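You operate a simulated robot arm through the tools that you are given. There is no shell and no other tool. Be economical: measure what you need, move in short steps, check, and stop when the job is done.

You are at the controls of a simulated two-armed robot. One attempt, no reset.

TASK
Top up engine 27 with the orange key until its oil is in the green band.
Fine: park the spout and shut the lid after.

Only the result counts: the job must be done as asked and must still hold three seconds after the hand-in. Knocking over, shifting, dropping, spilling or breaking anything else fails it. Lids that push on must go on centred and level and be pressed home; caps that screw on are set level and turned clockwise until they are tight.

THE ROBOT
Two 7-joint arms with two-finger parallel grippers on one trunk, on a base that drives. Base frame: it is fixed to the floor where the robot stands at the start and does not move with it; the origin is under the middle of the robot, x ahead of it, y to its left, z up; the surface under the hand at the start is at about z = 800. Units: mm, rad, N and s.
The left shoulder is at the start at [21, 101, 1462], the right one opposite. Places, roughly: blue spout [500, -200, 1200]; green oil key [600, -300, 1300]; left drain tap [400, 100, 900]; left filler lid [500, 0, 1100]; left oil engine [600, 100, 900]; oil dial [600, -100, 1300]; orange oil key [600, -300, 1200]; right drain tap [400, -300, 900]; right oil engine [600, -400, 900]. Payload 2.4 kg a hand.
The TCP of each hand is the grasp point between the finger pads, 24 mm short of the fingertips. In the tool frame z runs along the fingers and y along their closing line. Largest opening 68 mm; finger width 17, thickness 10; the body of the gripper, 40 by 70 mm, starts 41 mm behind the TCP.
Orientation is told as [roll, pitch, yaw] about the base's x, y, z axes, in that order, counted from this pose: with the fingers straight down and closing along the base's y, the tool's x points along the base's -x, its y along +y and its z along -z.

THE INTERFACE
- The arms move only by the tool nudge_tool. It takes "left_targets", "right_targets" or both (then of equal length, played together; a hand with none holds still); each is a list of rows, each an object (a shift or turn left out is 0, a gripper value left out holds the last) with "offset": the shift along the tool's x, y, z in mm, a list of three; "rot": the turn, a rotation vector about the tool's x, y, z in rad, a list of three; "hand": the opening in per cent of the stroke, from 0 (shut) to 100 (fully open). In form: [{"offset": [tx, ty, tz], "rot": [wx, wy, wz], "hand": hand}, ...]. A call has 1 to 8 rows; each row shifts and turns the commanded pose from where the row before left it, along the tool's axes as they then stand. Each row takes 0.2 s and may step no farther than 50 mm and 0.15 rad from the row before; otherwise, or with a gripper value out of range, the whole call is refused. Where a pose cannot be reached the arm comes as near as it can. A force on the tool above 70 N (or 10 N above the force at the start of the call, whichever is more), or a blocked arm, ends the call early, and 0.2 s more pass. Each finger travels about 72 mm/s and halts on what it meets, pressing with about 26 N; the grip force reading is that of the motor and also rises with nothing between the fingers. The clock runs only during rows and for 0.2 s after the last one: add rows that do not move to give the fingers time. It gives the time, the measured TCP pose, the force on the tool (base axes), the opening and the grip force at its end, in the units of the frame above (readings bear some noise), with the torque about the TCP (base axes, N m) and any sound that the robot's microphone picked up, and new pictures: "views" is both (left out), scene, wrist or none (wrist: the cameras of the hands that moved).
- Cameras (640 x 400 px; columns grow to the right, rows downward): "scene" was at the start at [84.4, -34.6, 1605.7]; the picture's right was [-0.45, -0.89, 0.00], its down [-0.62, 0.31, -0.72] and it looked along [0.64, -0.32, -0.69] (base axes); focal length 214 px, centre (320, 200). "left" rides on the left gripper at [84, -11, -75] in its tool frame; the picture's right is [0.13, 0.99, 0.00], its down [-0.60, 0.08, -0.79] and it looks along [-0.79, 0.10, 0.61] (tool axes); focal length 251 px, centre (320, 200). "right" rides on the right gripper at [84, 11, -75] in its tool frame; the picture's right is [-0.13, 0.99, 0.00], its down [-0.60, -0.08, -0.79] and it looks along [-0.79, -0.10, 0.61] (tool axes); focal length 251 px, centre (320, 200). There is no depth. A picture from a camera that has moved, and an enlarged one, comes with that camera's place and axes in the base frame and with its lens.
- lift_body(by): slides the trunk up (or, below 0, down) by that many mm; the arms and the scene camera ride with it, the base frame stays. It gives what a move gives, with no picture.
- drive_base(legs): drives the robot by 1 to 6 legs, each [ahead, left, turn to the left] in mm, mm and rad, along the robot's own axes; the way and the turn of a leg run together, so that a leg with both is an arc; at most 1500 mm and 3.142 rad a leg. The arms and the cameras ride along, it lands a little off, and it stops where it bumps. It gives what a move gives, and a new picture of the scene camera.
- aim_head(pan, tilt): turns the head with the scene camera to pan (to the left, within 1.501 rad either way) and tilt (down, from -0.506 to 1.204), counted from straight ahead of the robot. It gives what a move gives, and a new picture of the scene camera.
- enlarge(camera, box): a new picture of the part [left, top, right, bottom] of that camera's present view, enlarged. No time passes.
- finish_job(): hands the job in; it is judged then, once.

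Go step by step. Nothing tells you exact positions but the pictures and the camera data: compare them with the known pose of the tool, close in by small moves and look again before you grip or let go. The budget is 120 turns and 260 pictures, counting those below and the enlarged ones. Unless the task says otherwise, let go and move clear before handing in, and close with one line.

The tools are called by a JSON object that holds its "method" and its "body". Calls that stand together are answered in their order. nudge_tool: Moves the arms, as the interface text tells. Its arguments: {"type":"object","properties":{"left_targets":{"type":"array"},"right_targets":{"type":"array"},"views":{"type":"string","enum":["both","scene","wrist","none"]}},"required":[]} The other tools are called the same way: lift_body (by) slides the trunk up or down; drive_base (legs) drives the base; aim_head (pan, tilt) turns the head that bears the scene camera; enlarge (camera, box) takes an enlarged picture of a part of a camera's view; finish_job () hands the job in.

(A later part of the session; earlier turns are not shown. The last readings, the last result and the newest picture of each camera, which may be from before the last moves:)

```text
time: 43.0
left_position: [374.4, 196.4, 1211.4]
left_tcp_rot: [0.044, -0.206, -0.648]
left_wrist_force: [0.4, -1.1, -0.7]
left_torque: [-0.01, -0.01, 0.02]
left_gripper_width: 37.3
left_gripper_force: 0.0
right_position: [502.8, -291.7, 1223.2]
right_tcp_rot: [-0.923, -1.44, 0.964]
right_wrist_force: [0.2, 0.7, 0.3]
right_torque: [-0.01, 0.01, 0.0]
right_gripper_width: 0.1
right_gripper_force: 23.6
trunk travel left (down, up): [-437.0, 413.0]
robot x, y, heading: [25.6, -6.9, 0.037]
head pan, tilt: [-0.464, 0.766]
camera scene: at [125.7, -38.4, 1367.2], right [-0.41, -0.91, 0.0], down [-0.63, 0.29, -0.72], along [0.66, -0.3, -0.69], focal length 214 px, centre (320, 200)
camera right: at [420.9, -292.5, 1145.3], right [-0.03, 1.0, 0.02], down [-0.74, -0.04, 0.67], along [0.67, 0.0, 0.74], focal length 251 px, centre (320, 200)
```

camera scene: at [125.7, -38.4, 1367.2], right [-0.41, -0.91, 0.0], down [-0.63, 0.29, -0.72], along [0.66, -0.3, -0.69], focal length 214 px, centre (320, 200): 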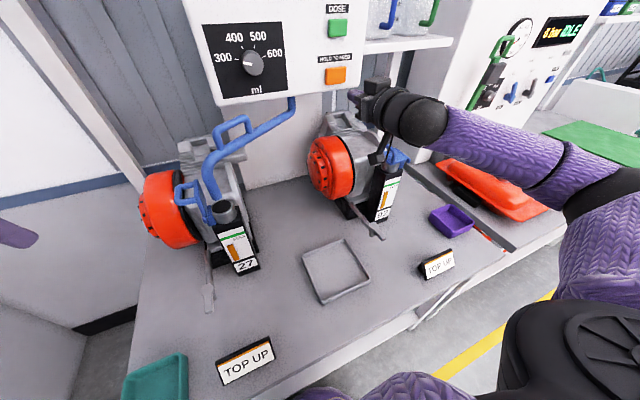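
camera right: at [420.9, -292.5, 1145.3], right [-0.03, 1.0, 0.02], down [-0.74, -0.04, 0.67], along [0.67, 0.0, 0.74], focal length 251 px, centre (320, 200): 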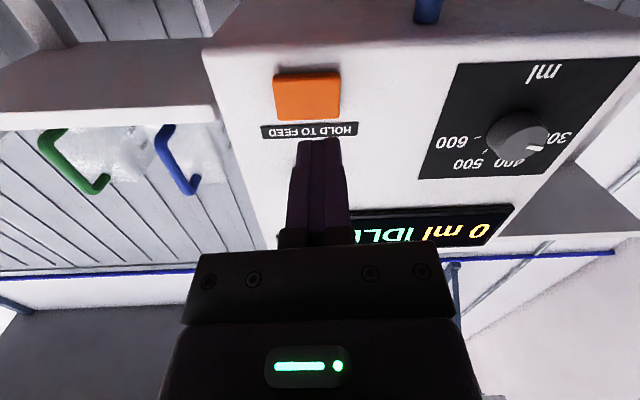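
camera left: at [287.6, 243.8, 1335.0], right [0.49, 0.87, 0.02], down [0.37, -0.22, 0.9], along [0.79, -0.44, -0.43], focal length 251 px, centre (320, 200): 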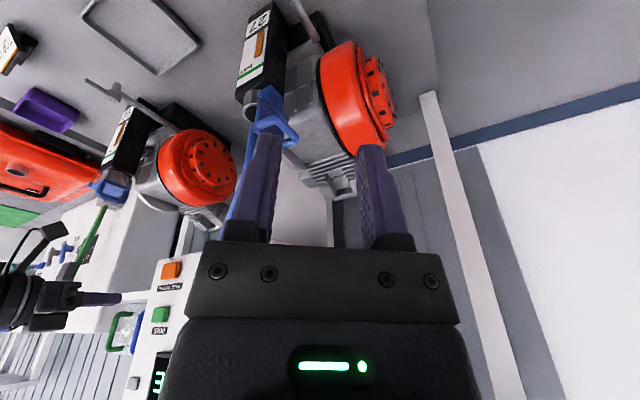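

The key is at about [612, -299, 1234]. Before pressing, I'll double-check the spout's centring from this camera height and move the right hand in line with the key.

{"method": "nudge_tool", "body": {"right_targets": [{"offset": [-19, -10, 20]}, {"offset": [0, 0, 30]}, {}], "views": "wrist"}}

{"method": "enlarge", "body": {"camera": "scene", "box": [180, 160, 280, 280]}}

{"method": "enlarge", "body": {"camera": "left", "box": [0, 0, 640, 400]}}

```text
time: 43.8
left_position: [373.2, 197.6, 1210.7]
left_tcp_rot: [0.044, -0.206, -0.647]
left_wrist_force: [1.1, 0.4, 0.0]
left_torque: [0.02, 0.0, -0.01]
left_gripper_width: 37.3
left_gripper_force: 0.1
right_position: [555.0, -296.9, 1238.8]
right_tcp_rot: [-0.924, -1.439, 0.963]
right_wrist_force: [0.1, 0.2, -0.5]
right_torque: [-0.01, 0.01, 0.02]
right_gripper_width: 0.2
right_gripper_force: 23.6
trunk travel left (down, up): [-437.0, 413.0]
robot x, y, heading: [25.4, -8.2, 0.042]
head pan, tilt: [-0.464, 0.766]
camera right: at [473.6, -298.8, 1160.7], right [-0.03, 1.0, 0.02], down [-0.74, -0.04, 0.67], along [0.67, 0.0, 0.74], focal length 251 px, centre (320, 200)
```

right: 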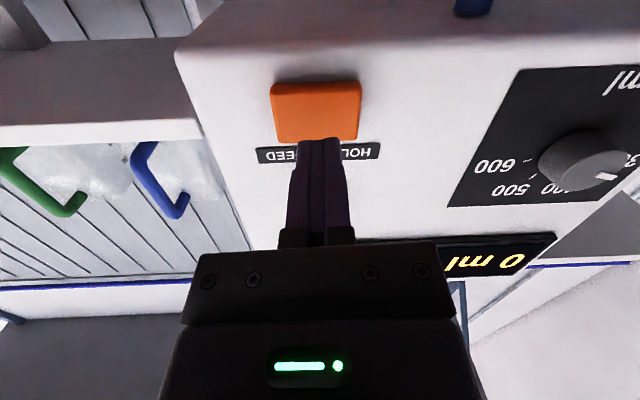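

```text
3.33 times, centred on (230, 220) of scene
camera zoom: at [125.7, -38.4, 1367.2], right [-0.41, -0.91, 0.0], down [-0.63, 0.29, -0.72], along [0.66, -0.3, -0.69], focal length 715 px, centre (620, 133)
```

zoom: 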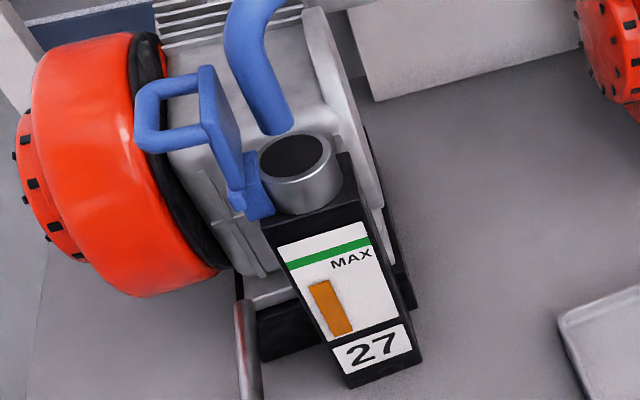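

```text
1.00 times, centred on (320, 200) of left (not enlarged: the box is as wide or as high as the picture)
camera zoom: at [287.8, 243.7, 1266.8], right [0.49, 0.87, 0.02], down [0.37, -0.22, 0.9], along [0.79, -0.44, -0.43], focal length 251 px, centre (320, 200)
```

zoom: 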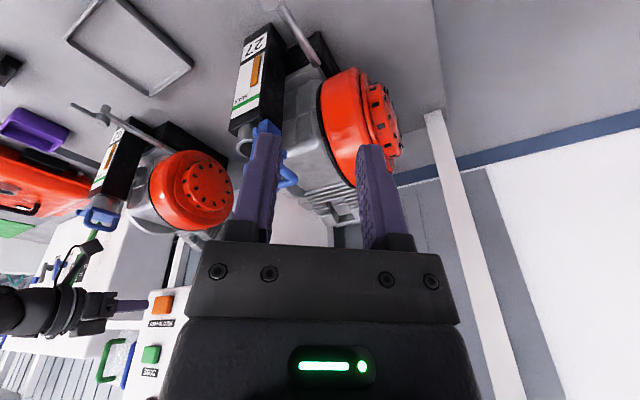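

Dropping the outlet vertically projects into the neck opening, so alignment is good. I'll aim the head to see both the display and the gauge before pressing.

{"method": "aim_head", "body": {"pan": -0.15, "tilt": 0.5}}

{"method": "enlarge", "body": {"camera": "right", "box": [240, 60, 400, 180]}}

```text
time: 44.6
left_position: [373.4, 196.5, 1211.1]
left_tcp_rot: [0.044, -0.205, -0.647]
left_wrist_force: [0.2, -0.1, 0.5]
left_torque: [0.01, 0.04, 0.0]
left_gripper_width: 37.4
left_gripper_force: 0.0
right_position: [554.2, -296.7, 1238.2]
right_tcp_rot: [-0.921, -1.441, 0.961]
right_wrist_force: [0.7, -1.0, 0.3]
right_torque: [0.01, -0.01, 0.01]
right_gripper_width: 0.0
right_gripper_force: 23.3
trunk travel left (down, up): [-437.0, 413.0]
robot x, y, heading: [22.3, -8.8, 0.038]
head pan, tilt: [-0.15, 0.499]
camera scene: at [141.3, -14.6, 1390.4], right [-0.11, -0.99, 0.0], down [-0.48, 0.05, -0.88], along [0.87, -0.1, -0.48], focal length 214 px, centre (320, 200)
```

scene: 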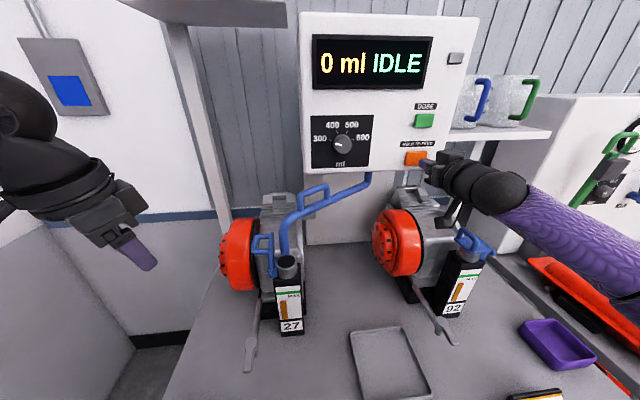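

```text
3.33 times, centred on (320, 120) of right
camera zoom: at [473.4, -298.8, 1160.6], right [-0.03, 1.0, 0.02], down [-0.74, -0.04, 0.67], along [0.67, 0.0, 0.74], focal length 838 px, centre (320, 467)
```

zoom: 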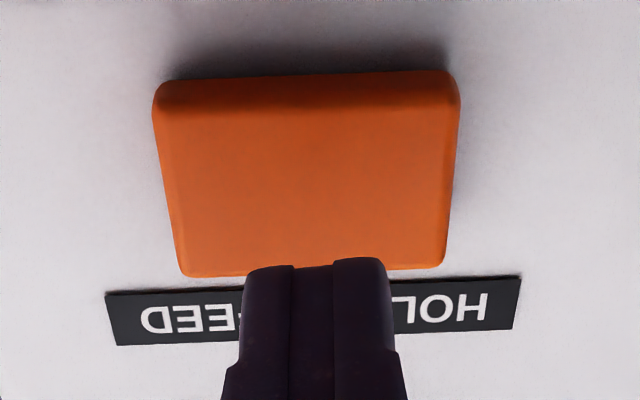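

This view is good. I'll check the neck and gauge from here.

{"method": "enlarge", "body": {"camera": "scene", "box": [240, 220, 340, 345]}}

```text
3.20 times, centred on (290, 282) of scene
camera zoom: at [141.3, -14.6, 1390.4], right [-0.11, -0.99, 0.0], down [-0.48, 0.05, -0.88], along [0.87, -0.1, -0.48], focal length 686 px, centre (416, -64)
```

zoom: 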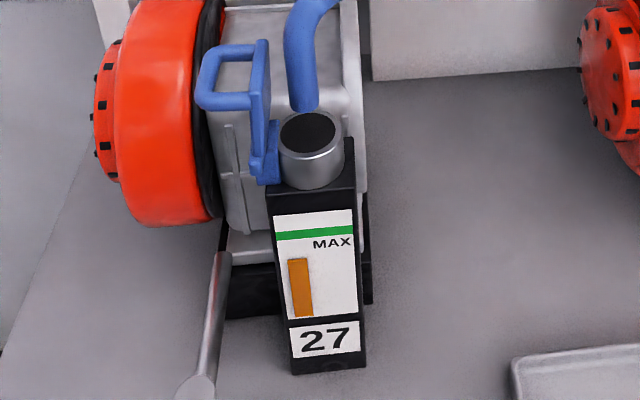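

The outlet is laterally centred over the neck. I'll approach the key now in small steps.

{"method": "nudge_tool", "body": {"right_targets": [{"offset": [-1, 0, 20]}, {"offset": [0, 0, 4]}, {}], "views": "both"}}

```text
time: 45.4
left_position: [372.9, 196.6, 1211.4]
left_tcp_rot: [0.043, -0.205, -0.648]
left_wrist_force: [-0.2, 0.6, 0.4]
left_torque: [-0.02, 0.0, 0.01]
left_gripper_width: 37.4
left_gripper_force: 0.0
right_position: [578.1, -295.7, 1238.2]
right_tcp_rot: [-0.919, -1.44, 0.961]
right_wrist_force: [0.9, -1.2, -0.8]
right_torque: [-0.02, 0.02, 0.01]
right_gripper_width: 0.0
right_gripper_force: 24.0
trunk travel left (down, up): [-437.0, 413.0]
robot x, y, heading: [21.2, -8.2, 0.042]
head pan, tilt: [-0.15, 0.499]
camera scene: at [141.2, -14.6, 1390.5], right [-0.11, -0.99, 0.0], down [-0.48, 0.05, -0.88], along [0.87, -0.1, -0.48], focal length 214 px, centre (320, 200)
camera right: at [497.3, -297.1, 1160.4], right [-0.03, 1.0, 0.02], down [-0.74, -0.04, 0.67], along [0.67, 0.0, 0.74], focal length 251 px, centre (320, 200)
```

scene: 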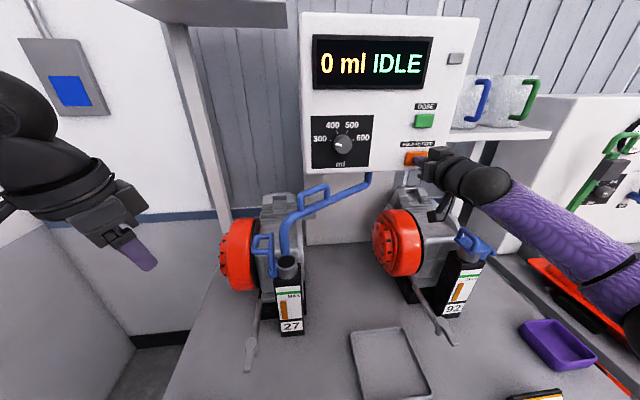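
right: 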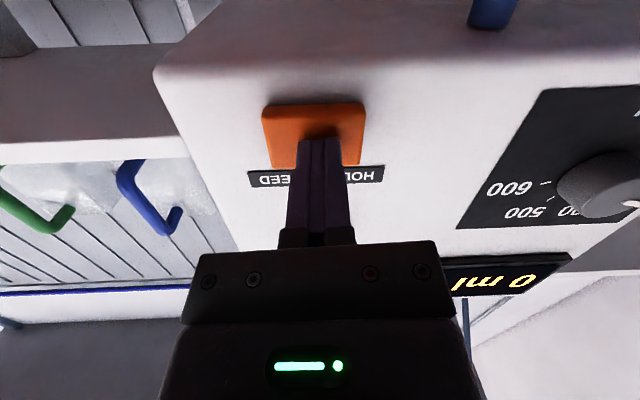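

Nearly in contact. Advancing 8 mm more.

{"method": "nudge_tool", "body": {"right_targets": [{"offset": [0, 0, 4]}, {"offset": [0, 0, 4]}], "views": "scene"}}

```text
time: 46.0
left_position: [373.1, 195.7, 1210.5]
left_tcp_rot: [0.044, -0.207, -0.648]
left_wrist_force: [-0.1, 0.1, 0.0]
left_torque: [0.0, 0.02, -0.05]
left_gripper_width: 37.3
left_gripper_force: 0.1
right_position: [584.7, -296.4, 1239.0]
right_tcp_rot: [-0.927, -1.439, 0.968]
right_wrist_force: [-7.8, -0.5, -1.1]
right_torque: [-0.03, 0.01, -0.03]
right_gripper_width: 0.0
right_gripper_force: 23.7
trunk travel left (down, up): [-437.0, 413.0]
robot x, y, heading: [22.3, -7.9, 0.039]
head pan, tilt: [-0.15, 0.499]
heard: click
camera scene: at [140.1, -14.9, 1390.5], right [-0.11, -0.99, 0.0], down [-0.48, 0.05, -0.88], along [0.87, -0.1, -0.48], focal length 214 px, centre (320, 200)
```

scene: 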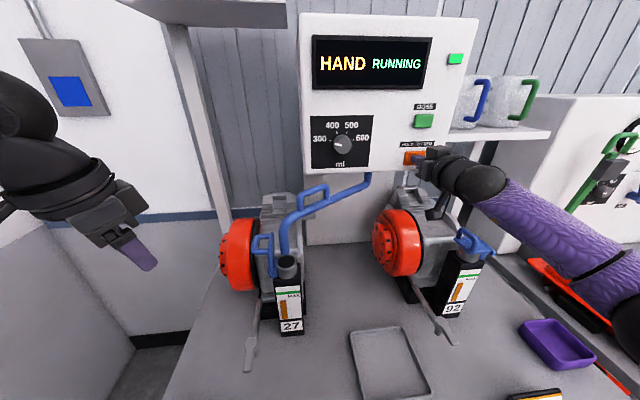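

The display reads HAND RUNNING, so it's feeding. Checking the gauge (no time passes).

{"method": "enlarge", "body": {"camera": "scene", "box": [240, 220, 340, 345]}}

```text
3.20 times, centred on (290, 282) of scene
camera zoom: at [140.1, -14.9, 1390.5], right [-0.11, -0.99, 0.0], down [-0.48, 0.05, -0.88], along [0.87, -0.1, -0.48], focal length 686 px, centre (416, -64)
```

zoom: 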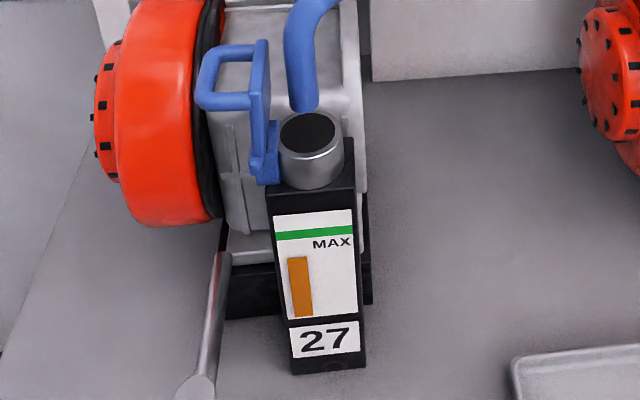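

The level has barely moved (257). I'll hold for one more row and re-check.

{"method": "nudge_tool", "body": {"right_targets": [{}, {}, {}], "views": "none"}}

{"method": "enlarge", "body": {"camera": "scene", "box": [240, 220, 340, 345]}}

```text
time: 46.8
left_position: [372.9, 195.8, 1210.7]
left_tcp_rot: [0.044, -0.206, -0.646]
left_wrist_force: [0.7, -0.7, 0.8]
left_torque: [-0.04, 0.02, -0.01]
left_gripper_width: 37.4
left_gripper_force: 0.0
right_position: [585.7, -295.4, 1237.3]
right_tcp_rot: [-0.927, -1.44, 0.968]
right_wrist_force: [-8.0, -1.4, -2.0]
right_torque: [-0.04, 0.01, -0.05]
right_gripper_width: 0.0
right_gripper_force: 23.6
trunk travel left (down, up): [-437.0, 413.0]
robot x, y, heading: [21.5, -7.8, 0.041]
head pan, tilt: [-0.15, 0.499]
```

```text
3.20 times, centred on (290, 282) of scene
camera zoom: at [140.0, -14.9, 1390.6], right [-0.11, -0.99, 0.0], down [-0.48, 0.05, -0.88], along [0.87, -0.1, -0.48], focal length 686 px, centre (416, -64)
```

zoom: 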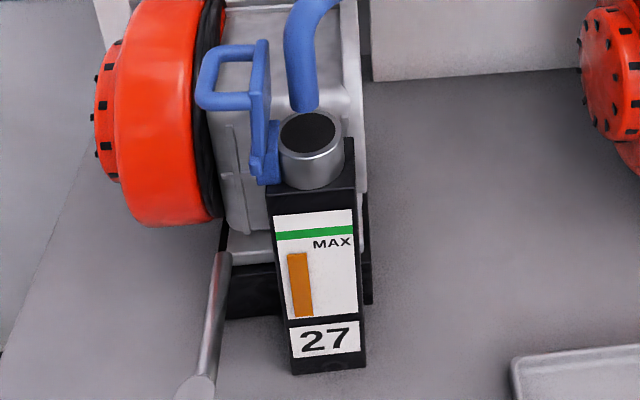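

It's rising about 5 px/s with the level at 253 and the band at about 231–240. I'll hold about 1.8 s more.

{"method": "nudge_tool", "body": {"right_targets": [{}, {}, {}, {}, {}, {}, {}, {}], "views": "none"}}

{"method": "enlarge", "body": {"camera": "scene", "box": [260, 270, 320, 340]}}

```text
time: 48.6
left_position: [372.3, 196.0, 1212.0]
left_tcp_rot: [0.045, -0.207, -0.647]
left_wrist_force: [0.2, 0.2, -1.2]
left_torque: [-0.02, 0.04, -0.04]
left_gripper_width: 37.4
left_gripper_force: 0.1
right_position: [584.8, -295.2, 1238.4]
right_tcp_rot: [-0.929, -1.44, 0.969]
right_wrist_force: [-7.6, -1.8, -0.5]
right_torque: [0.02, -0.07, -0.05]
right_gripper_width: 0.0
right_gripper_force: 23.6
trunk travel left (down, up): [-437.0, 413.0]
robot x, y, heading: [25.6, -12.5, 0.047]
head pan, tilt: [-0.15, 0.499]
```

```text
5.71 times, centred on (290, 305) of scene
camera zoom: at [139.9, -14.8, 1390.6], right [-0.11, -0.99, 0.0], down [-0.48, 0.05, -0.88], along [0.87, -0.1, -0.48], focal length 1226 px, centre (491, -400)
```

zoom: 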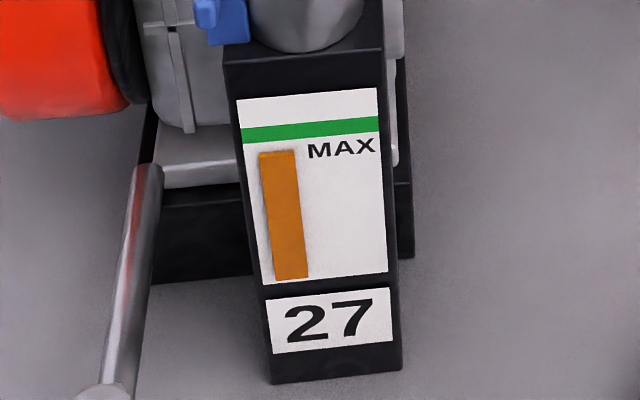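

The level is at 151 and the band spans about 126–140, rising about 7 px/s in this zoom. I'll hold 1.8 s more.

{"method": "nudge_tool", "body": {"right_targets": [{}, {}, {}, {}, {}, {}, {}, {}], "views": "none"}}

{"method": "enlarge", "body": {"camera": "scene", "box": [260, 270, 320, 340]}}

```text
time: 50.4
left_position: [372.9, 195.9, 1211.3]
left_tcp_rot: [0.045, -0.206, -0.648]
left_wrist_force: [0.2, 0.4, 0.2]
left_torque: [-0.01, 0.01, 0.03]
left_gripper_width: 37.6
left_gripper_force: 0.1
right_position: [584.3, -295.0, 1237.3]
right_tcp_rot: [-0.93, -1.44, 0.967]
right_wrist_force: [-7.3, -1.0, 0.8]
right_torque: [0.03, -0.06, -0.06]
right_gripper_width: 0.0
right_gripper_force: 23.8
trunk travel left (down, up): [-437.0, 413.0]
robot x, y, heading: [24.0, -7.1, 0.045]
head pan, tilt: [-0.15, 0.499]
```

```text
5.71 times, centred on (290, 305) of scene
camera zoom: at [139.9, -14.8, 1390.6], right [-0.11, -0.99, 0.0], down [-0.47, 0.05, -0.88], along [0.87, -0.1, -0.48], focal length 1226 px, centre (491, -400)
```

zoom: 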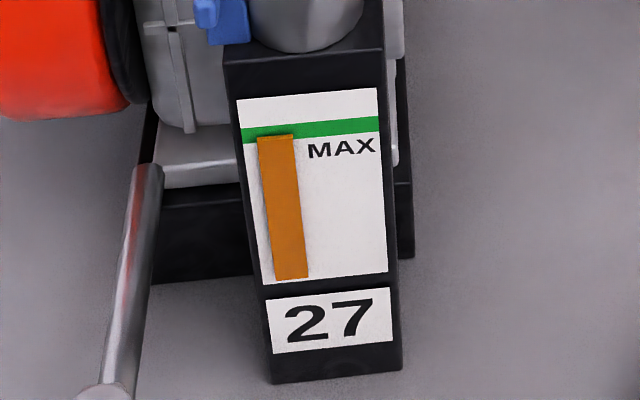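

The level has entered the band (about 134, band 126–141). Releasing the key now.

{"method": "nudge_tool", "body": {"right_targets": [{"offset": [0, 0, -25]}, {"offset": [0, 0, -10]}], "views": "scene"}}

{"method": "enlarge", "body": {"camera": "scene", "box": [260, 270, 320, 340]}}

```text
time: 51.0
left_position: [374.2, 195.6, 1210.9]
left_tcp_rot: [0.042, -0.205, -0.645]
left_wrist_force: [-1.1, 0.8, 0.2]
left_torque: [-0.02, 0.0, -0.02]
left_gripper_width: 37.4
left_gripper_force: 0.0
right_position: [551.0, -296.7, 1240.4]
right_tcp_rot: [-0.919, -1.44, 0.96]
right_wrist_force: [-0.1, 0.2, -0.2]
right_torque: [-0.02, 0.0, 0.0]
right_gripper_width: 0.0
right_gripper_force: 23.4
trunk travel left (down, up): [-437.0, 413.0]
robot x, y, heading: [21.1, -8.4, 0.042]
head pan, tilt: [-0.15, 0.499]
camera scene: at [141.3, -14.4, 1390.5], right [-0.11, -0.99, 0.0], down [-0.48, 0.05, -0.88], along [0.87, -0.1, -0.48], focal length 214 px, centre (320, 200)
```

scene: 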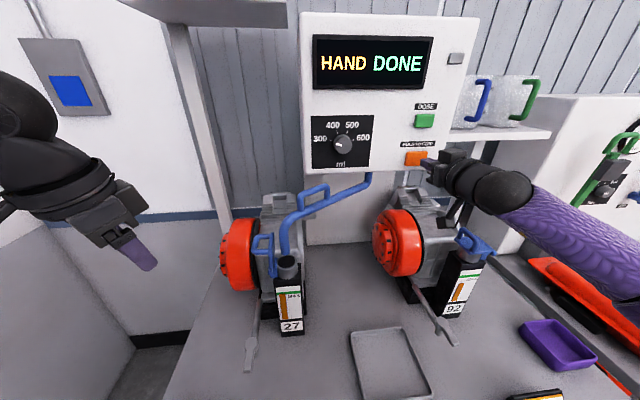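

```text
5.71 times, centred on (290, 305) of scene
camera zoom: at [141.3, -14.4, 1390.5], right [-0.11, -0.99, 0.0], down [-0.48, 0.05, -0.88], along [0.87, -0.1, -0.48], focal length 1226 px, centre (491, -400)
```

zoom: 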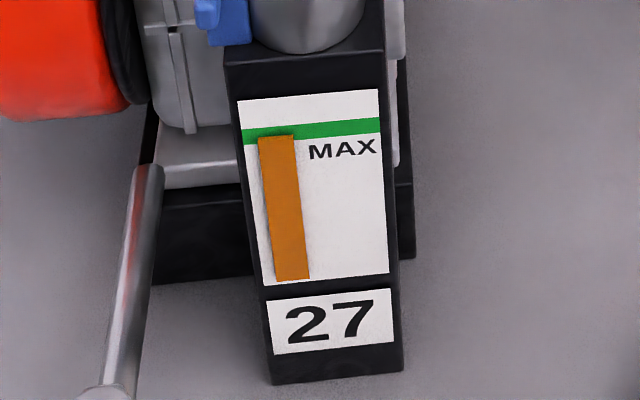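

Feeding stopped and the display reads DONE. I'll zoom tighter to judge the level in the band.

{"method": "enlarge", "body": {"camera": "scene", "box": [276, 280, 308, 300]}}

```text
16.00 times, centred on (292, 290) of scene
camera zoom: at [141.3, -14.4, 1390.5], right [-0.11, -0.99, 0.0], down [-0.48, 0.05, -0.88], along [0.87, -0.1, -0.48], focal length 3432 px, centre (768, -1240)
```

zoom: 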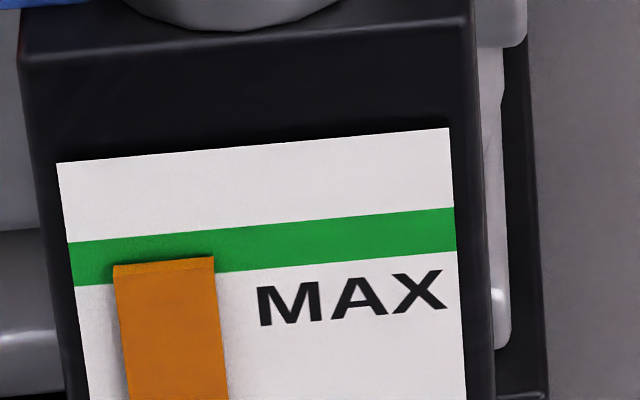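

The level lies inside the green band, about 40% up from its lower edge. Next I'll park the spout: first back the right hand off and return it to the earlier approach pose, raising the trunk.

{"method": "nudge_tool", "body": {"right_targets": [{"offset": [0, 0, -45]}, {"offset": [0, 0, -45]}, {"offset": [0, 0, -45]}, {"rot": [0, 0.14, 0]}, {"rot": [0, 0.14, 0]}, {"rot": [0, 0.14, 0]}, {"rot": [0, 0.12, 0]}, {}], "views": "none"}}

{"method": "lift_body", "body": {"by": 68}}

{"method": "aim_head", "body": {"pan": -0.15, "tilt": 0.7}}

{"method": "enlarge", "body": {"camera": "scene", "box": [230, 120, 390, 280]}}

```text
time: 52.8
left_position: [373.9, 196.2, 1211.5]
left_tcp_rot: [0.044, -0.206, -0.648]
left_wrist_force: [-0.6, -0.4, 0.6]
left_torque: [0.0, -0.02, 0.02]
left_gripper_width: 37.2
left_gripper_force: 0.0
right_position: [417.0, -302.3, 1252.0]
right_tcp_rot: [-0.18, -0.942, 0.19]
right_wrist_force: [-1.1, -0.4, -0.4]
right_torque: [0.01, -0.01, -0.03]
right_gripper_width: 0.0
right_gripper_force: 23.3
trunk travel left (down, up): [-437.0, 413.0]
robot x, y, heading: [28.5, -11.3, 0.043]
head pan, tilt: [-0.15, 0.499]
```

```text
time: 53.9
left_position: [374.2, 196.1, 1278.6]
left_tcp_rot: [0.045, -0.206, -0.648]
left_wrist_force: [-1.1, -0.3, 0.1]
left_torque: [-0.02, 0.0, -0.01]
left_gripper_width: 37.3
left_gripper_force: 0.0
right_position: [415.2, -300.4, 1318.6]
right_tcp_rot: [-0.178, -0.941, 0.188]
right_wrist_force: [0.0, 1.0, 0.9]
right_torque: [-0.01, -0.02, 0.01]
right_gripper_width: 0.0
right_gripper_force: 23.5
trunk travel left (down, up): [-505.0, 344.0]
robot x, y, heading: [24.8, -8.5, 0.04]
head pan, tilt: [-0.15, 0.499]
```

```text
time: 54.6
left_position: [374.1, 196.7, 1278.7]
left_tcp_rot: [0.043, -0.207, -0.647]
left_wrist_force: [0.8, -0.9, 0.2]
left_torque: [-0.02, -0.01, 0.02]
left_gripper_width: 37.2
left_gripper_force: 0.1
right_position: [416.5, -302.1, 1318.3]
right_tcp_rot: [-0.176, -0.944, 0.192]
right_wrist_force: [-0.3, -0.9, 0.1]
right_torque: [-0.01, 0.02, 0.01]
right_gripper_width: 0.0
right_gripper_force: 23.6
trunk travel left (down, up): [-505.0, 344.0]
robot x, y, heading: [25.8, -9.1, 0.038]
head pan, tilt: [-0.15, 0.7]
camera scene: at [128.4, -14.2, 1441.1], right [-0.11, -0.99, 0.0], down [-0.64, 0.07, -0.77], along [0.76, -0.08, -0.64], focal length 214 px, centre (320, 200)
```

scene: 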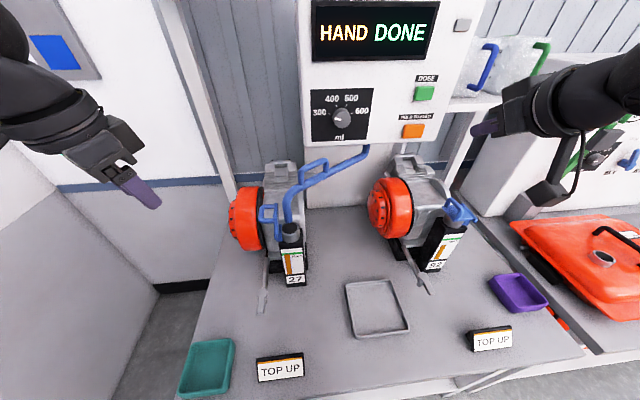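

```text
2.50 times, centred on (310, 200) of scene
camera zoom: at [128.4, -14.2, 1441.1], right [-0.11, -0.99, 0.0], down [-0.64, 0.07, -0.77], along [0.76, -0.08, -0.64], focal length 536 px, centre (345, 200)
```

zoom: 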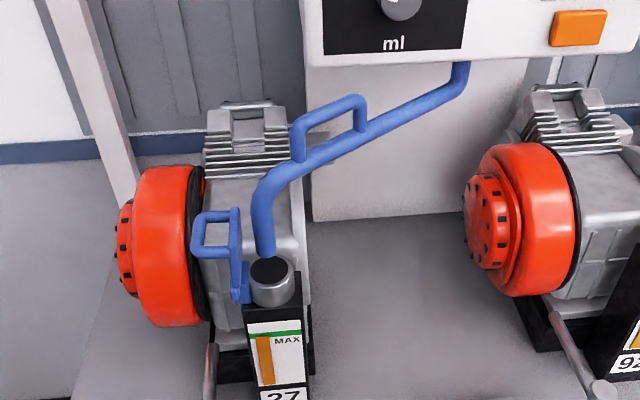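

I'll move the left hand further left and bring the right hand across toward the spout handle, whose near leg is now at about [522, -14, 1180].

{"method": "nudge_tool", "body": {"left_targets": [{"offset": [27, 36, 0]}, {"offset": [27, 36, 0]}, {"offset": [27, 36, 0]}, {"offset": [27, 36, 0]}, {}, {}, {}, {}], "right_targets": [{"rot": [0, 0, 0.127], "hand": 55}, {"offset": [14, 32.5, -8]}, {"offset": [14, 32.5, -8]}, {"offset": [14, 32.5, -8]}, {"offset": [14, 32.5, -8]}, {"offset": [0, 38, 0], "rot": [0.118, 0, 0.086]}, {"offset": [0, 38, 0], "rot": [0.118, 0, 0.086]}, {"offset": [0, 38, 0], "rot": [0.118, 0, 0.086]}], "views": "scene"}}

```text
time: 56.4
left_position: [326.7, 244.3, 1276.0]
left_tcp_rot: [0.043, -0.206, -0.646]
left_wrist_force: [-0.1, 0.2, -0.2]
left_torque: [0.0, -0.01, 0.02]
left_gripper_width: 37.2
left_gripper_force: 0.1
left hand out of reach, approached as far as the arm can: row 1, 2, 3, 4
right_position: [377.0, -107.6, 1290.0]
right_tcp_rot: [0.013, -0.953, -0.477]
right_wrist_force: [0.1, -0.2, -0.6]
right_torque: [-0.03, -0.02, -0.03]
right_gripper_width: 37.4
right_gripper_force: 0.0
right hand out of reach, approached as far as the arm can: row 8
trunk travel left (down, up): [-505.0, 344.0]
robot x, y, heading: [25.1, -6.6, 0.035]
head pan, tilt: [-0.15, 0.7]
camera scene: at [128.4, -14.1, 1441.1], right [-0.11, -0.99, 0.0], down [-0.64, 0.07, -0.76], along [0.76, -0.08, -0.64], focal length 214 px, centre (320, 200)
```

scene: 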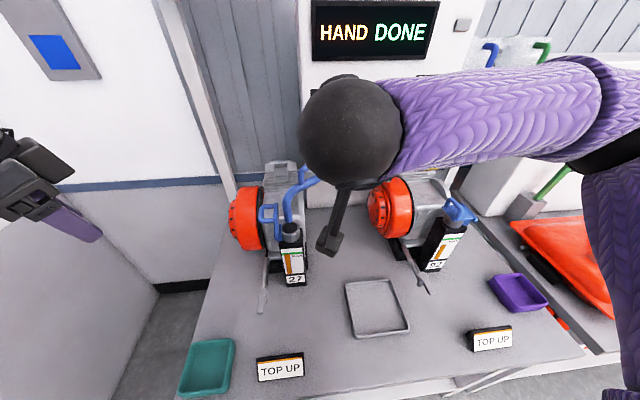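

The left hand is still a bit close. I'll move it further out to the left before going on.

{"method": "nudge_tool", "body": {"left_targets": [{"offset": [0, 45, 0]}, {"offset": [0, 45, 0]}, {"offset": [0, 45, 0]}, {"offset": [0, 30, 0]}, {}], "views": "none"}}

```text
time: 57.6
left_position: [330.8, 241.7, 1275.3]
left_tcp_rot: [0.044, -0.206, -0.646]
left_wrist_force: [-0.2, -0.4, -0.3]
left_torque: [0.02, 0.01, 0.01]
left_gripper_width: 37.8
left_gripper_force: 0.0
left hand out of reach, approached as far as the arm can: row 1, 2, 3, 4
right_position: [377.1, -108.2, 1290.2]
right_tcp_rot: [0.012, -0.955, -0.477]
right_wrist_force: [-0.8, -0.6, -1.0]
right_torque: [0.02, 0.01, 0.02]
right_gripper_width: 37.2
right_gripper_force: 0.0
trunk travel left (down, up): [-505.0, 344.0]
robot x, y, heading: [26.3, -5.4, 0.039]
head pan, tilt: [-0.15, 0.7]
```

The left hand's yaw is limiting it. Unwinding that yaw should free it.

{"method": "nudge_tool", "body": {"left_targets": [{"rot": [-0.03, 0, -0.145]}, {"rot": [-0.03, 0, -0.145]}, {"rot": [-0.03, 0, -0.145]}, {"rot": [-0.03, 0, -0.145]}, {}], "views": "none"}}

```text
time: 58.8
left_position: [330.5, 242.1, 1274.4]
left_tcp_rot: [0.035, -0.229, -0.052]
left_wrist_force: [-0.5, 0.0, 0.3]
left_torque: [0.03, -0.02, 0.01]
left_gripper_width: 37.6
left_gripper_force: 0.0
right_position: [377.6, -108.2, 1290.1]
right_tcp_rot: [0.012, -0.951, -0.474]
right_wrist_force: [-0.4, 0.4, 0.2]
right_torque: [0.01, 0.0, -0.03]
right_gripper_width: 37.4
right_gripper_force: 0.0
trunk travel left (down, up): [-505.0, 344.0]
robot x, y, heading: [26.1, -11.5, 0.04]
head pan, tilt: [-0.15, 0.7]
```

Now moving the left hand out to the left and bringing the right hand on toward the pre-grasp pose.

{"method": "nudge_tool", "body": {"left_targets": [{"offset": [0, 45, 0]}, {"offset": [0, 45, 0]}, {"offset": [0, 40, 0]}, {}], "right_targets": [{}, {}, {"offset": [0, 40, 5], "rot": [0.118, 0, 0.086]}, {"offset": [0, 30, 10], "rot": [0.118, 0, 0.086]}], "views": "none"}}

```text
time: 59.8
left_position: [335.9, 370.2, 1280.4]
left_tcp_rot: [0.035, -0.228, -0.054]
left_wrist_force: [-0.7, 0.2, 0.7]
left_torque: [0.02, 0.0, 0.01]
left_gripper_width: 37.4
left_gripper_force: 0.1
right_position: [413.7, -147.4, 1274.4]
right_tcp_rot: [0.018, -0.95, -0.773]
right_wrist_force: [-0.5, 0.3, 0.2]
right_torque: [-0.03, -0.02, -0.03]
right_gripper_width: 37.7
right_gripper_force: 0.0
right hand out of reach, approached as far as the arm can: row 3, 4
trunk travel left (down, up): [-505.0, 344.0]
robot x, y, heading: [24.6, -6.8, 0.04]
head pan, tilt: [-0.15, 0.7]
```

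Continuing along to the pre-grasp pose, staying above handle height.

{"method": "nudge_tool", "body": {"right_targets": [{"offset": [8, 45, -8]}, {"offset": [8, 45, -8]}, {"offset": [8, 45, -8]}, {"offset": [8, 45, -8]}, {}], "views": "both"}}

```text
time: 61.0
left_position: [336.0, 369.1, 1280.5]
left_tcp_rot: [0.036, -0.229, -0.053]
left_wrist_force: [-0.1, 0.1, -0.5]
left_torque: [0.03, 0.0, -0.02]
left_gripper_width: 37.4
left_gripper_force: 0.0
right_position: [437.5, -154.1, 1270.9]
right_tcp_rot: [0.015, -0.95, -0.771]
right_wrist_force: [0.5, -0.9, 0.3]
right_torque: [0.01, -0.02, 0.02]
right_gripper_width: 37.6
right_gripper_force: 0.1
right hand out of reach, approached as far as the arm can: row 1, 2, 3, 4
trunk travel left (down, up): [-505.0, 344.0]
robot x, y, heading: [26.4, -7.2, 0.038]
head pan, tilt: [-0.15, 0.7]
camera scene: at [128.3, -13.9, 1441.1], right [-0.11, -0.99, 0.0], down [-0.64, 0.07, -0.76], along [0.76, -0.08, -0.64], focal length 214 px, centre (320, 200)
camera right: at [366.4, -70.7, 1246.5], right [0.74, 0.67, 0.11], down [-0.27, 0.14, 0.95], along [0.62, -0.73, 0.29], focal length 251 px, centre (320, 200)
```

scene: 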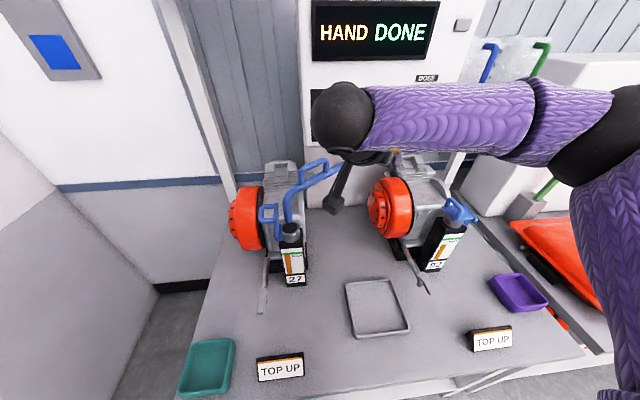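
right: 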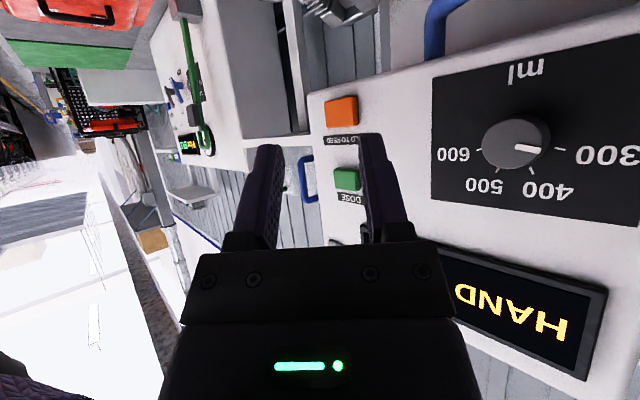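

The arm is in an unfavourable elbow branch. I'll unwind the yaw, return to the earlier good pose near [375, -204, 1200], and follow the same arc as before.

{"method": "nudge_tool", "body": {"right_targets": [{"offset": [0, -12, -8], "rot": [-0.12, 0, -0.086]}, {"offset": [0, -12, -8], "rot": [-0.12, 0, -0.086]}, {"offset": [0, -12, -8], "rot": [-0.12, 0, -0.086]}, {"offset": [10, -12, -8], "rot": [-0.12, 0, -0.086]}, {"offset": [20, 0, 0], "rot": [-0.12, 0, -0.086]}, {"offset": [25, 0, 0]}, {"offset": [20, 0, 5]}, {}], "views": "none"}}

```text
time: 62.8
left_position: [335.8, 369.6, 1281.4]
left_tcp_rot: [0.034, -0.23, -0.055]
left_wrist_force: [0.1, -0.5, -0.8]
left_torque: [-0.01, -0.02, -0.02]
left_gripper_width: 37.3
left_gripper_force: 0.0
right_position: [384.2, -179.5, 1234.6]
right_tcp_rot: [0.008, -0.955, -0.025]
right_wrist_force: [-0.7, -0.1, -0.3]
right_torque: [0.01, -0.02, -0.02]
right_gripper_width: 37.2
right_gripper_force: 0.0
right hand out of reach, approached as far as the arm can: row 6, 7
trunk travel left (down, up): [-505.0, 344.0]
robot x, y, heading: [24.4, -8.4, 0.04]
head pan, tilt: [-0.15, 0.7]
```

Good, yaw is near zero at [384, -180, 1235]. Now following the arc with yaw as before.

{"method": "nudge_tool", "body": {"right_targets": [{"offset": [3, 26, 3], "rot": [0.081, 0, 0.058]}, {"offset": [3, 26, 3], "rot": [0.081, 0, 0.058]}, {"offset": [3, 26, 3], "rot": [0.081, 0, 0.058]}, {"offset": [0, 26, 1], "rot": [0.081, 0, 0.058]}, {}], "views": "scene"}}

```text
time: 64.0
left_position: [335.2, 369.5, 1280.9]
left_tcp_rot: [0.036, -0.23, -0.055]
left_wrist_force: [0.0, 0.2, -0.3]
left_torque: [0.02, 0.0, -0.01]
left_gripper_width: 37.5
left_gripper_force: 0.0
right_position: [402.7, -107.7, 1226.8]
right_tcp_rot: [0.015, -0.953, -0.431]
right_wrist_force: [-1.0, 0.6, 0.3]
right_torque: [-0.04, 0.01, 0.04]
right_gripper_width: 37.2
right_gripper_force: 0.1
right hand out of reach, approached as far as the arm can: row 4
trunk travel left (down, up): [-505.0, 344.0]
robot x, y, heading: [25.7, -11.4, 0.044]
head pan, tilt: [-0.15, 0.7]
camera scene: at [128.6, -13.9, 1441.1], right [-0.11, -0.99, 0.0], down [-0.64, 0.07, -0.76], along [0.76, -0.08, -0.64], focal length 214 px, centre (320, 200)
```

scene: 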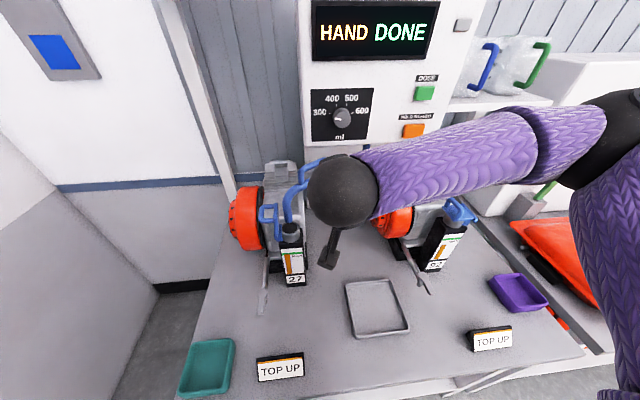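

The inner reach limit is the problem; earlier I was about 35 mm further out. I'll move outward to radius ~223 and follow the arc again.

{"method": "nudge_tool", "body": {"right_targets": [{"offset": [-19, 0, 28]}, {"offset": [-0.5, 22.3, 1], "rot": [0.081, 0, 0.058]}, {"offset": [-0.5, 22.3, 1], "rot": [0.081, 0, 0.058]}, {"offset": [-0.5, 22.3, 1], "rot": [0.081, 0, 0.058]}, {}], "views": "scene"}}

```text
time: 65.2
left_position: [335.5, 370.1, 1280.6]
left_tcp_rot: [0.035, -0.229, -0.054]
left_wrist_force: [0.2, 0.2, 0.1]
left_torque: [0.01, 0.01, 0.01]
left_gripper_width: 37.4
left_gripper_force: 0.2
right_position: [442.4, -152.1, 1239.9]
right_tcp_rot: [0.017, -0.949, -0.729]
right_wrist_force: [0.1, 0.1, 0.6]
right_torque: [0.01, 0.03, 0.01]
right_gripper_width: 37.3
right_gripper_force: 0.0
right hand out of reach, approached as far as the arm can: row 2, 3, 4
trunk travel left (down, up): [-505.0, 344.0]
robot x, y, heading: [26.1, -6.0, 0.038]
head pan, tilt: [-0.15, 0.7]
camera scene: at [128.5, -13.9, 1441.1], right [-0.11, -0.99, 0.0], down [-0.64, 0.07, -0.76], along [0.76, -0.08, -0.64], focal length 214 px, centre (320, 200)
```

scene: 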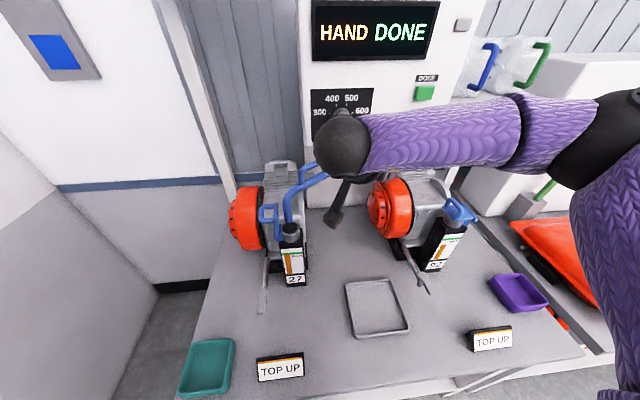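

The right arm's elbow branch blocks it here. The left arm suits the handle's present position better (fingers pointing right and forward), so I'll clear the right arm to the right first.

{"method": "nudge_tool", "body": {"right_targets": [{"offset": [0, -20, -12], "rot": [-0.12, 0, -0.086]}, {"offset": [0, -25, -12], "rot": [-0.12, 0, -0.086]}, {"offset": [0, -30, -5], "rot": [-0.12, 0, -0.086]}, {"offset": [0, -40, 0], "rot": [-0.12, 0, -0.086]}, {"offset": [0, -40, 0], "rot": [-0.12, 0, -0.086]}, {"offset": [0, -40, 0]}, {"offset": [0, -40, 0]}, {}], "left_targets": [{"rot": [0, -0.13, 0]}, {"rot": [0, -0.13, 0]}, {"rot": [0, -0.13, 0]}, {"rot": [0, -0.13, 0]}, {}, {}, {}, {}], "views": "scene"}}

```text
time: 67.0
left_position: [336.1, 370.1, 1279.0]
left_tcp_rot: [0.046, -0.748, -0.077]
left_wrist_force: [0.4, -0.2, 0.5]
left_torque: [0.0, 0.0, 0.0]
left_gripper_width: 37.3
left_gripper_force: 0.0
right_position: [371.7, -361.9, 1253.0]
right_tcp_rot: [0.007, -0.957, 0.016]
right_wrist_force: [-0.7, -0.3, 0.7]
right_torque: [-0.01, 0.05, -0.01]
right_gripper_width: 37.5
right_gripper_force: 0.0
trunk travel left (down, up): [-505.0, 344.0]
robot x, y, heading: [27.1, -6.7, 0.038]
head pan, tilt: [-0.15, 0.7]
camera scene: at [128.3, -13.9, 1441.1], right [-0.11, -0.99, 0.0], down [-0.64, 0.07, -0.76], along [0.76, -0.08, -0.64], focal length 214 px, centre (320, 200)
```

scene: 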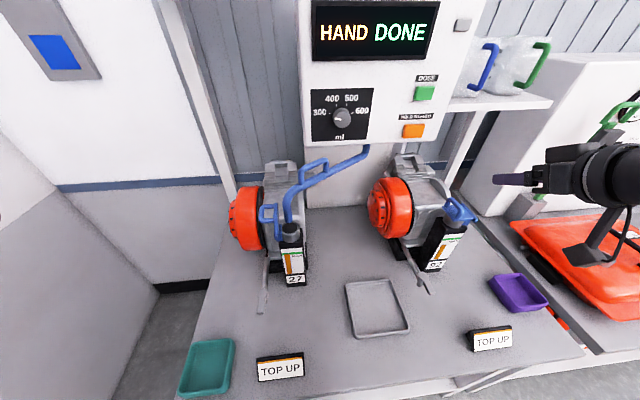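

Now bringing the left hand forward and yawing it toward the handle.

{"method": "nudge_tool", "body": {"left_targets": [{"offset": [-17, -37, 22], "hand": 60}, {"offset": [-17, -37, 22]}, {"offset": [-17, -37, 22]}, {"offset": [-17, -37, 22]}, {"rot": [0.095, 0, 0.102]}, {"rot": [0.095, 0, 0.102]}, {"rot": [0.095, 0, 0.102]}, {"rot": [0.095, 0, 0.102]}], "views": "wrist"}}

```text
time: 68.8
left_position: [408.0, 211.3, 1262.6]
left_tcp_rot: [0.084, -0.742, -0.599]
left_wrist_force: [0.2, -1.0, 1.0]
left_torque: [-0.01, -0.03, -0.01]
left_gripper_width: 40.6
left_gripper_force: 0.0
left hand out of reach, approached as far as the arm can: row 8
right_position: [369.6, -361.8, 1252.6]
right_tcp_rot: [0.007, -0.959, 0.015]
right_wrist_force: [0.5, -0.2, 0.7]
right_torque: [-0.03, -0.02, 0.01]
right_gripper_width: 37.4
right_gripper_force: 0.1
trunk travel left (down, up): [-505.0, 344.0]
robot x, y, heading: [27.7, -7.3, 0.04]
head pan, tilt: [-0.15, 0.7]
camera left: at [306.9, 261.7, 1261.2], right [0.43, 0.9, -0.03], down [-0.07, 0.06, 1.0], along [0.9, -0.43, 0.09], focal length 251 px, centre (320, 200)
```

left: 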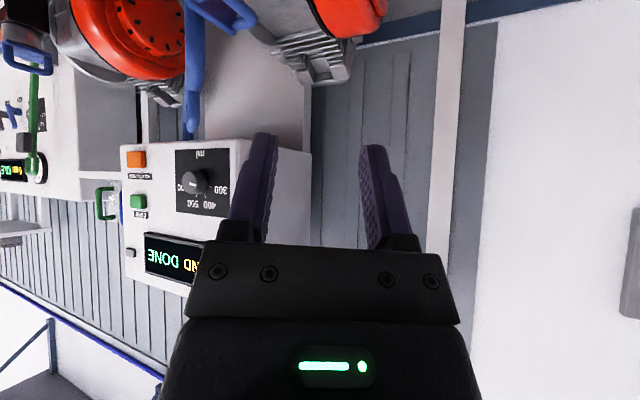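

Continuing toward the pre-grasp point near [490, 25, 1240].

{"method": "nudge_tool", "body": {"left_targets": [{"offset": [-22, -22, 27]}, {"offset": [-22, -22, 27]}, {"offset": [-22, -22, 27]}, {"offset": [-22, -22, 25]}, {"rot": [0.095, 0, 0.102]}, {"rot": [0.095, 0, 0.102]}, {}], "views": "both"}}

```text
time: 70.4
left_position: [483.9, 68.4, 1238.8]
left_tcp_rot: [0.078, -0.726, -0.801]
left_wrist_force: [-0.1, 1.1, -1.0]
left_torque: [0.0, 0.02, -0.01]
left_gripper_width: 41.1
left_gripper_force: 0.0
left hand out of reach, approached as far as the arm can: row 6
right_position: [371.2, -362.4, 1253.4]
right_tcp_rot: [0.007, -0.956, 0.017]
right_wrist_force: [0.3, -0.4, -0.1]
right_torque: [0.01, 0.02, 0.01]
right_gripper_width: 37.7
right_gripper_force: 0.1
trunk travel left (down, up): [-505.0, 344.0]
robot x, y, heading: [25.1, -10.0, 0.045]
head pan, tilt: [-0.15, 0.7]
camera scene: at [128.4, -14.1, 1441.1], right [-0.11, -0.99, 0.0], down [-0.64, 0.07, -0.76], along [0.76, -0.08, -0.64], focal length 214 px, centre (320, 200)
camera left: at [394.1, 136.7, 1238.5], right [0.61, 0.79, -0.03], down [-0.04, 0.07, 1.0], along [0.79, -0.61, 0.07], focal length 251 px, centre (320, 200)
```

scene: 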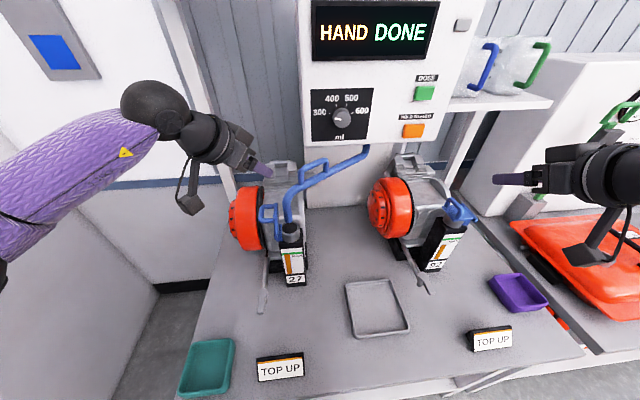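
left: 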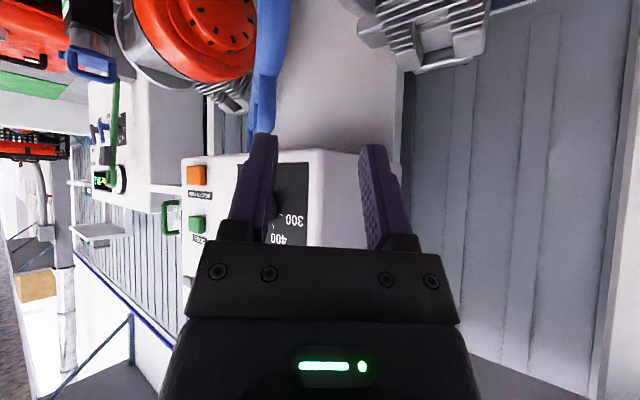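

Nicely placed. I'll shift 30 mm toward the spout line and advance part of the way.

{"method": "nudge_tool", "body": {"left_targets": [{"offset": [0, -30, 0]}, {"offset": [-11, 0, 35]}, {}], "views": "both"}}

```text
time: 71.2
left_position: [486.0, 25.1, 1218.1]
left_tcp_rot: [0.078, -0.727, -0.801]
left_wrist_force: [0.3, -0.3, -0.6]
left_torque: [-0.02, 0.02, 0.02]
left_gripper_width: 40.8
left_gripper_force: 0.1
right_position: [371.3, -361.0, 1254.1]
right_tcp_rot: [0.008, -0.957, 0.016]
right_wrist_force: [0.6, -0.6, 0.3]
right_torque: [0.0, -0.03, -0.02]
right_gripper_width: 37.3
right_gripper_force: 0.0
trunk travel left (down, up): [-505.0, 344.0]
robot x, y, heading: [24.5, -6.5, 0.042]
head pan, tilt: [-0.15, 0.7]
camera scene: at [128.3, -14.1, 1441.1], right [-0.11, -0.99, 0.0], down [-0.64, 0.07, -0.76], along [0.76, -0.08, -0.64], focal length 214 px, centre (320, 200)
camera left: at [396.7, 93.4, 1218.7], right [0.61, 0.79, -0.03], down [-0.04, 0.07, 1.0], along [0.79, -0.6, 0.07], focal length 251 px, centre (320, 200)
```

scene: 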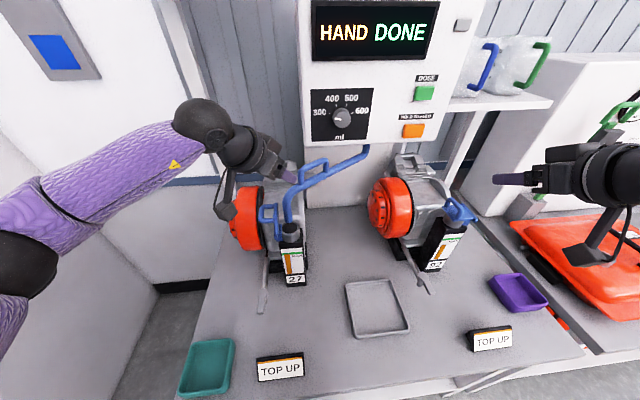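
left: 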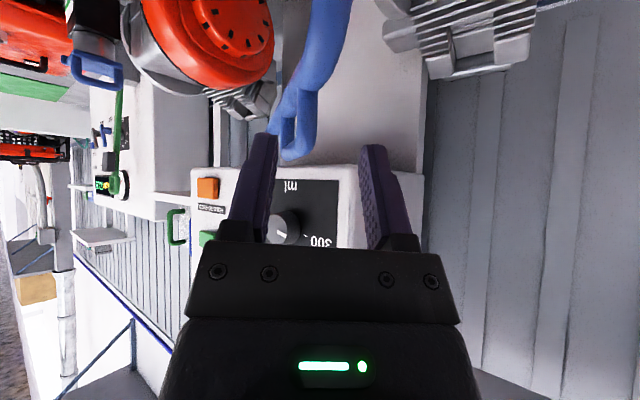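

The handle leg lies between the fingers' approach lines. Advancing to the grasp.

{"method": "nudge_tool", "body": {"left_targets": [{"offset": [-7, -4, 20]}, {"offset": [-7, 0, 19]}, {"offset": [-6, 0, 15]}, {}], "views": "wrist"}}

```text
time: 72.2
left_position: [521.0, -12.0, 1191.6]
left_tcp_rot: [0.076, -0.726, -0.801]
left_wrist_force: [0.2, 0.5, -0.4]
left_torque: [0.0, -0.02, 0.0]
left_gripper_width: 40.8
left_gripper_force: 0.0
right_position: [371.5, -362.0, 1254.0]
right_tcp_rot: [0.008, -0.956, 0.015]
right_wrist_force: [-0.2, -0.3, 0.1]
right_torque: [0.02, 0.03, 0.02]
right_gripper_width: 37.5
right_gripper_force: 0.0
trunk travel left (down, up): [-505.0, 344.0]
robot x, y, heading: [23.1, -6.8, 0.04]
head pan, tilt: [-0.15, 0.7]
camera left: at [432.0, 57.1, 1191.5], right [0.61, 0.79, -0.03], down [-0.04, 0.07, 1.0], along [0.79, -0.61, 0.07], focal length 251 px, centre (320, 200)
```

left: 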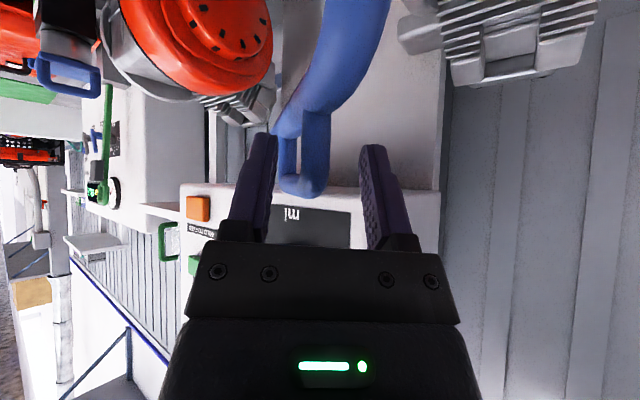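

The near leg is between the pads. Closing.

{"method": "nudge_tool", "body": {"left_targets": [{"hand": 0}, {"hand": 0}, {"hand": 0}], "views": "wrist"}}

```text
time: 73.0
left_position: [519.5, -11.8, 1191.5]
left_tcp_rot: [0.074, -0.725, -0.801]
left_wrist_force: [-8.0, -5.9, -6.1]
left_torque: [-0.75, 0.69, -0.11]
left_gripper_width: 14.8
left_gripper_force: 34.4
right_position: [370.0, -363.4, 1253.5]
right_tcp_rot: [0.009, -0.959, 0.015]
right_wrist_force: [0.5, -0.5, -1.4]
right_torque: [-0.04, 0.01, 0.02]
right_gripper_width: 37.2
right_gripper_force: 0.0
trunk travel left (down, up): [-505.0, 344.0]
robot x, y, heading: [23.7, -7.8, 0.038]
head pan, tilt: [-0.15, 0.7]
camera left: at [430.7, 55.6, 1191.6], right [0.61, 0.79, -0.03], down [-0.04, 0.07, 1.0], along [0.79, -0.61, 0.07], focal length 251 px, centre (320, 200)
```

left: 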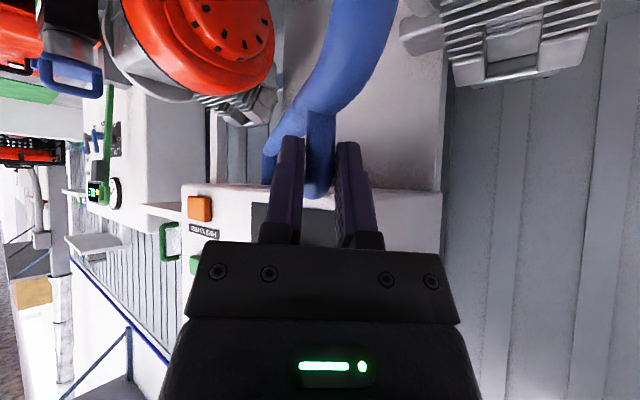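

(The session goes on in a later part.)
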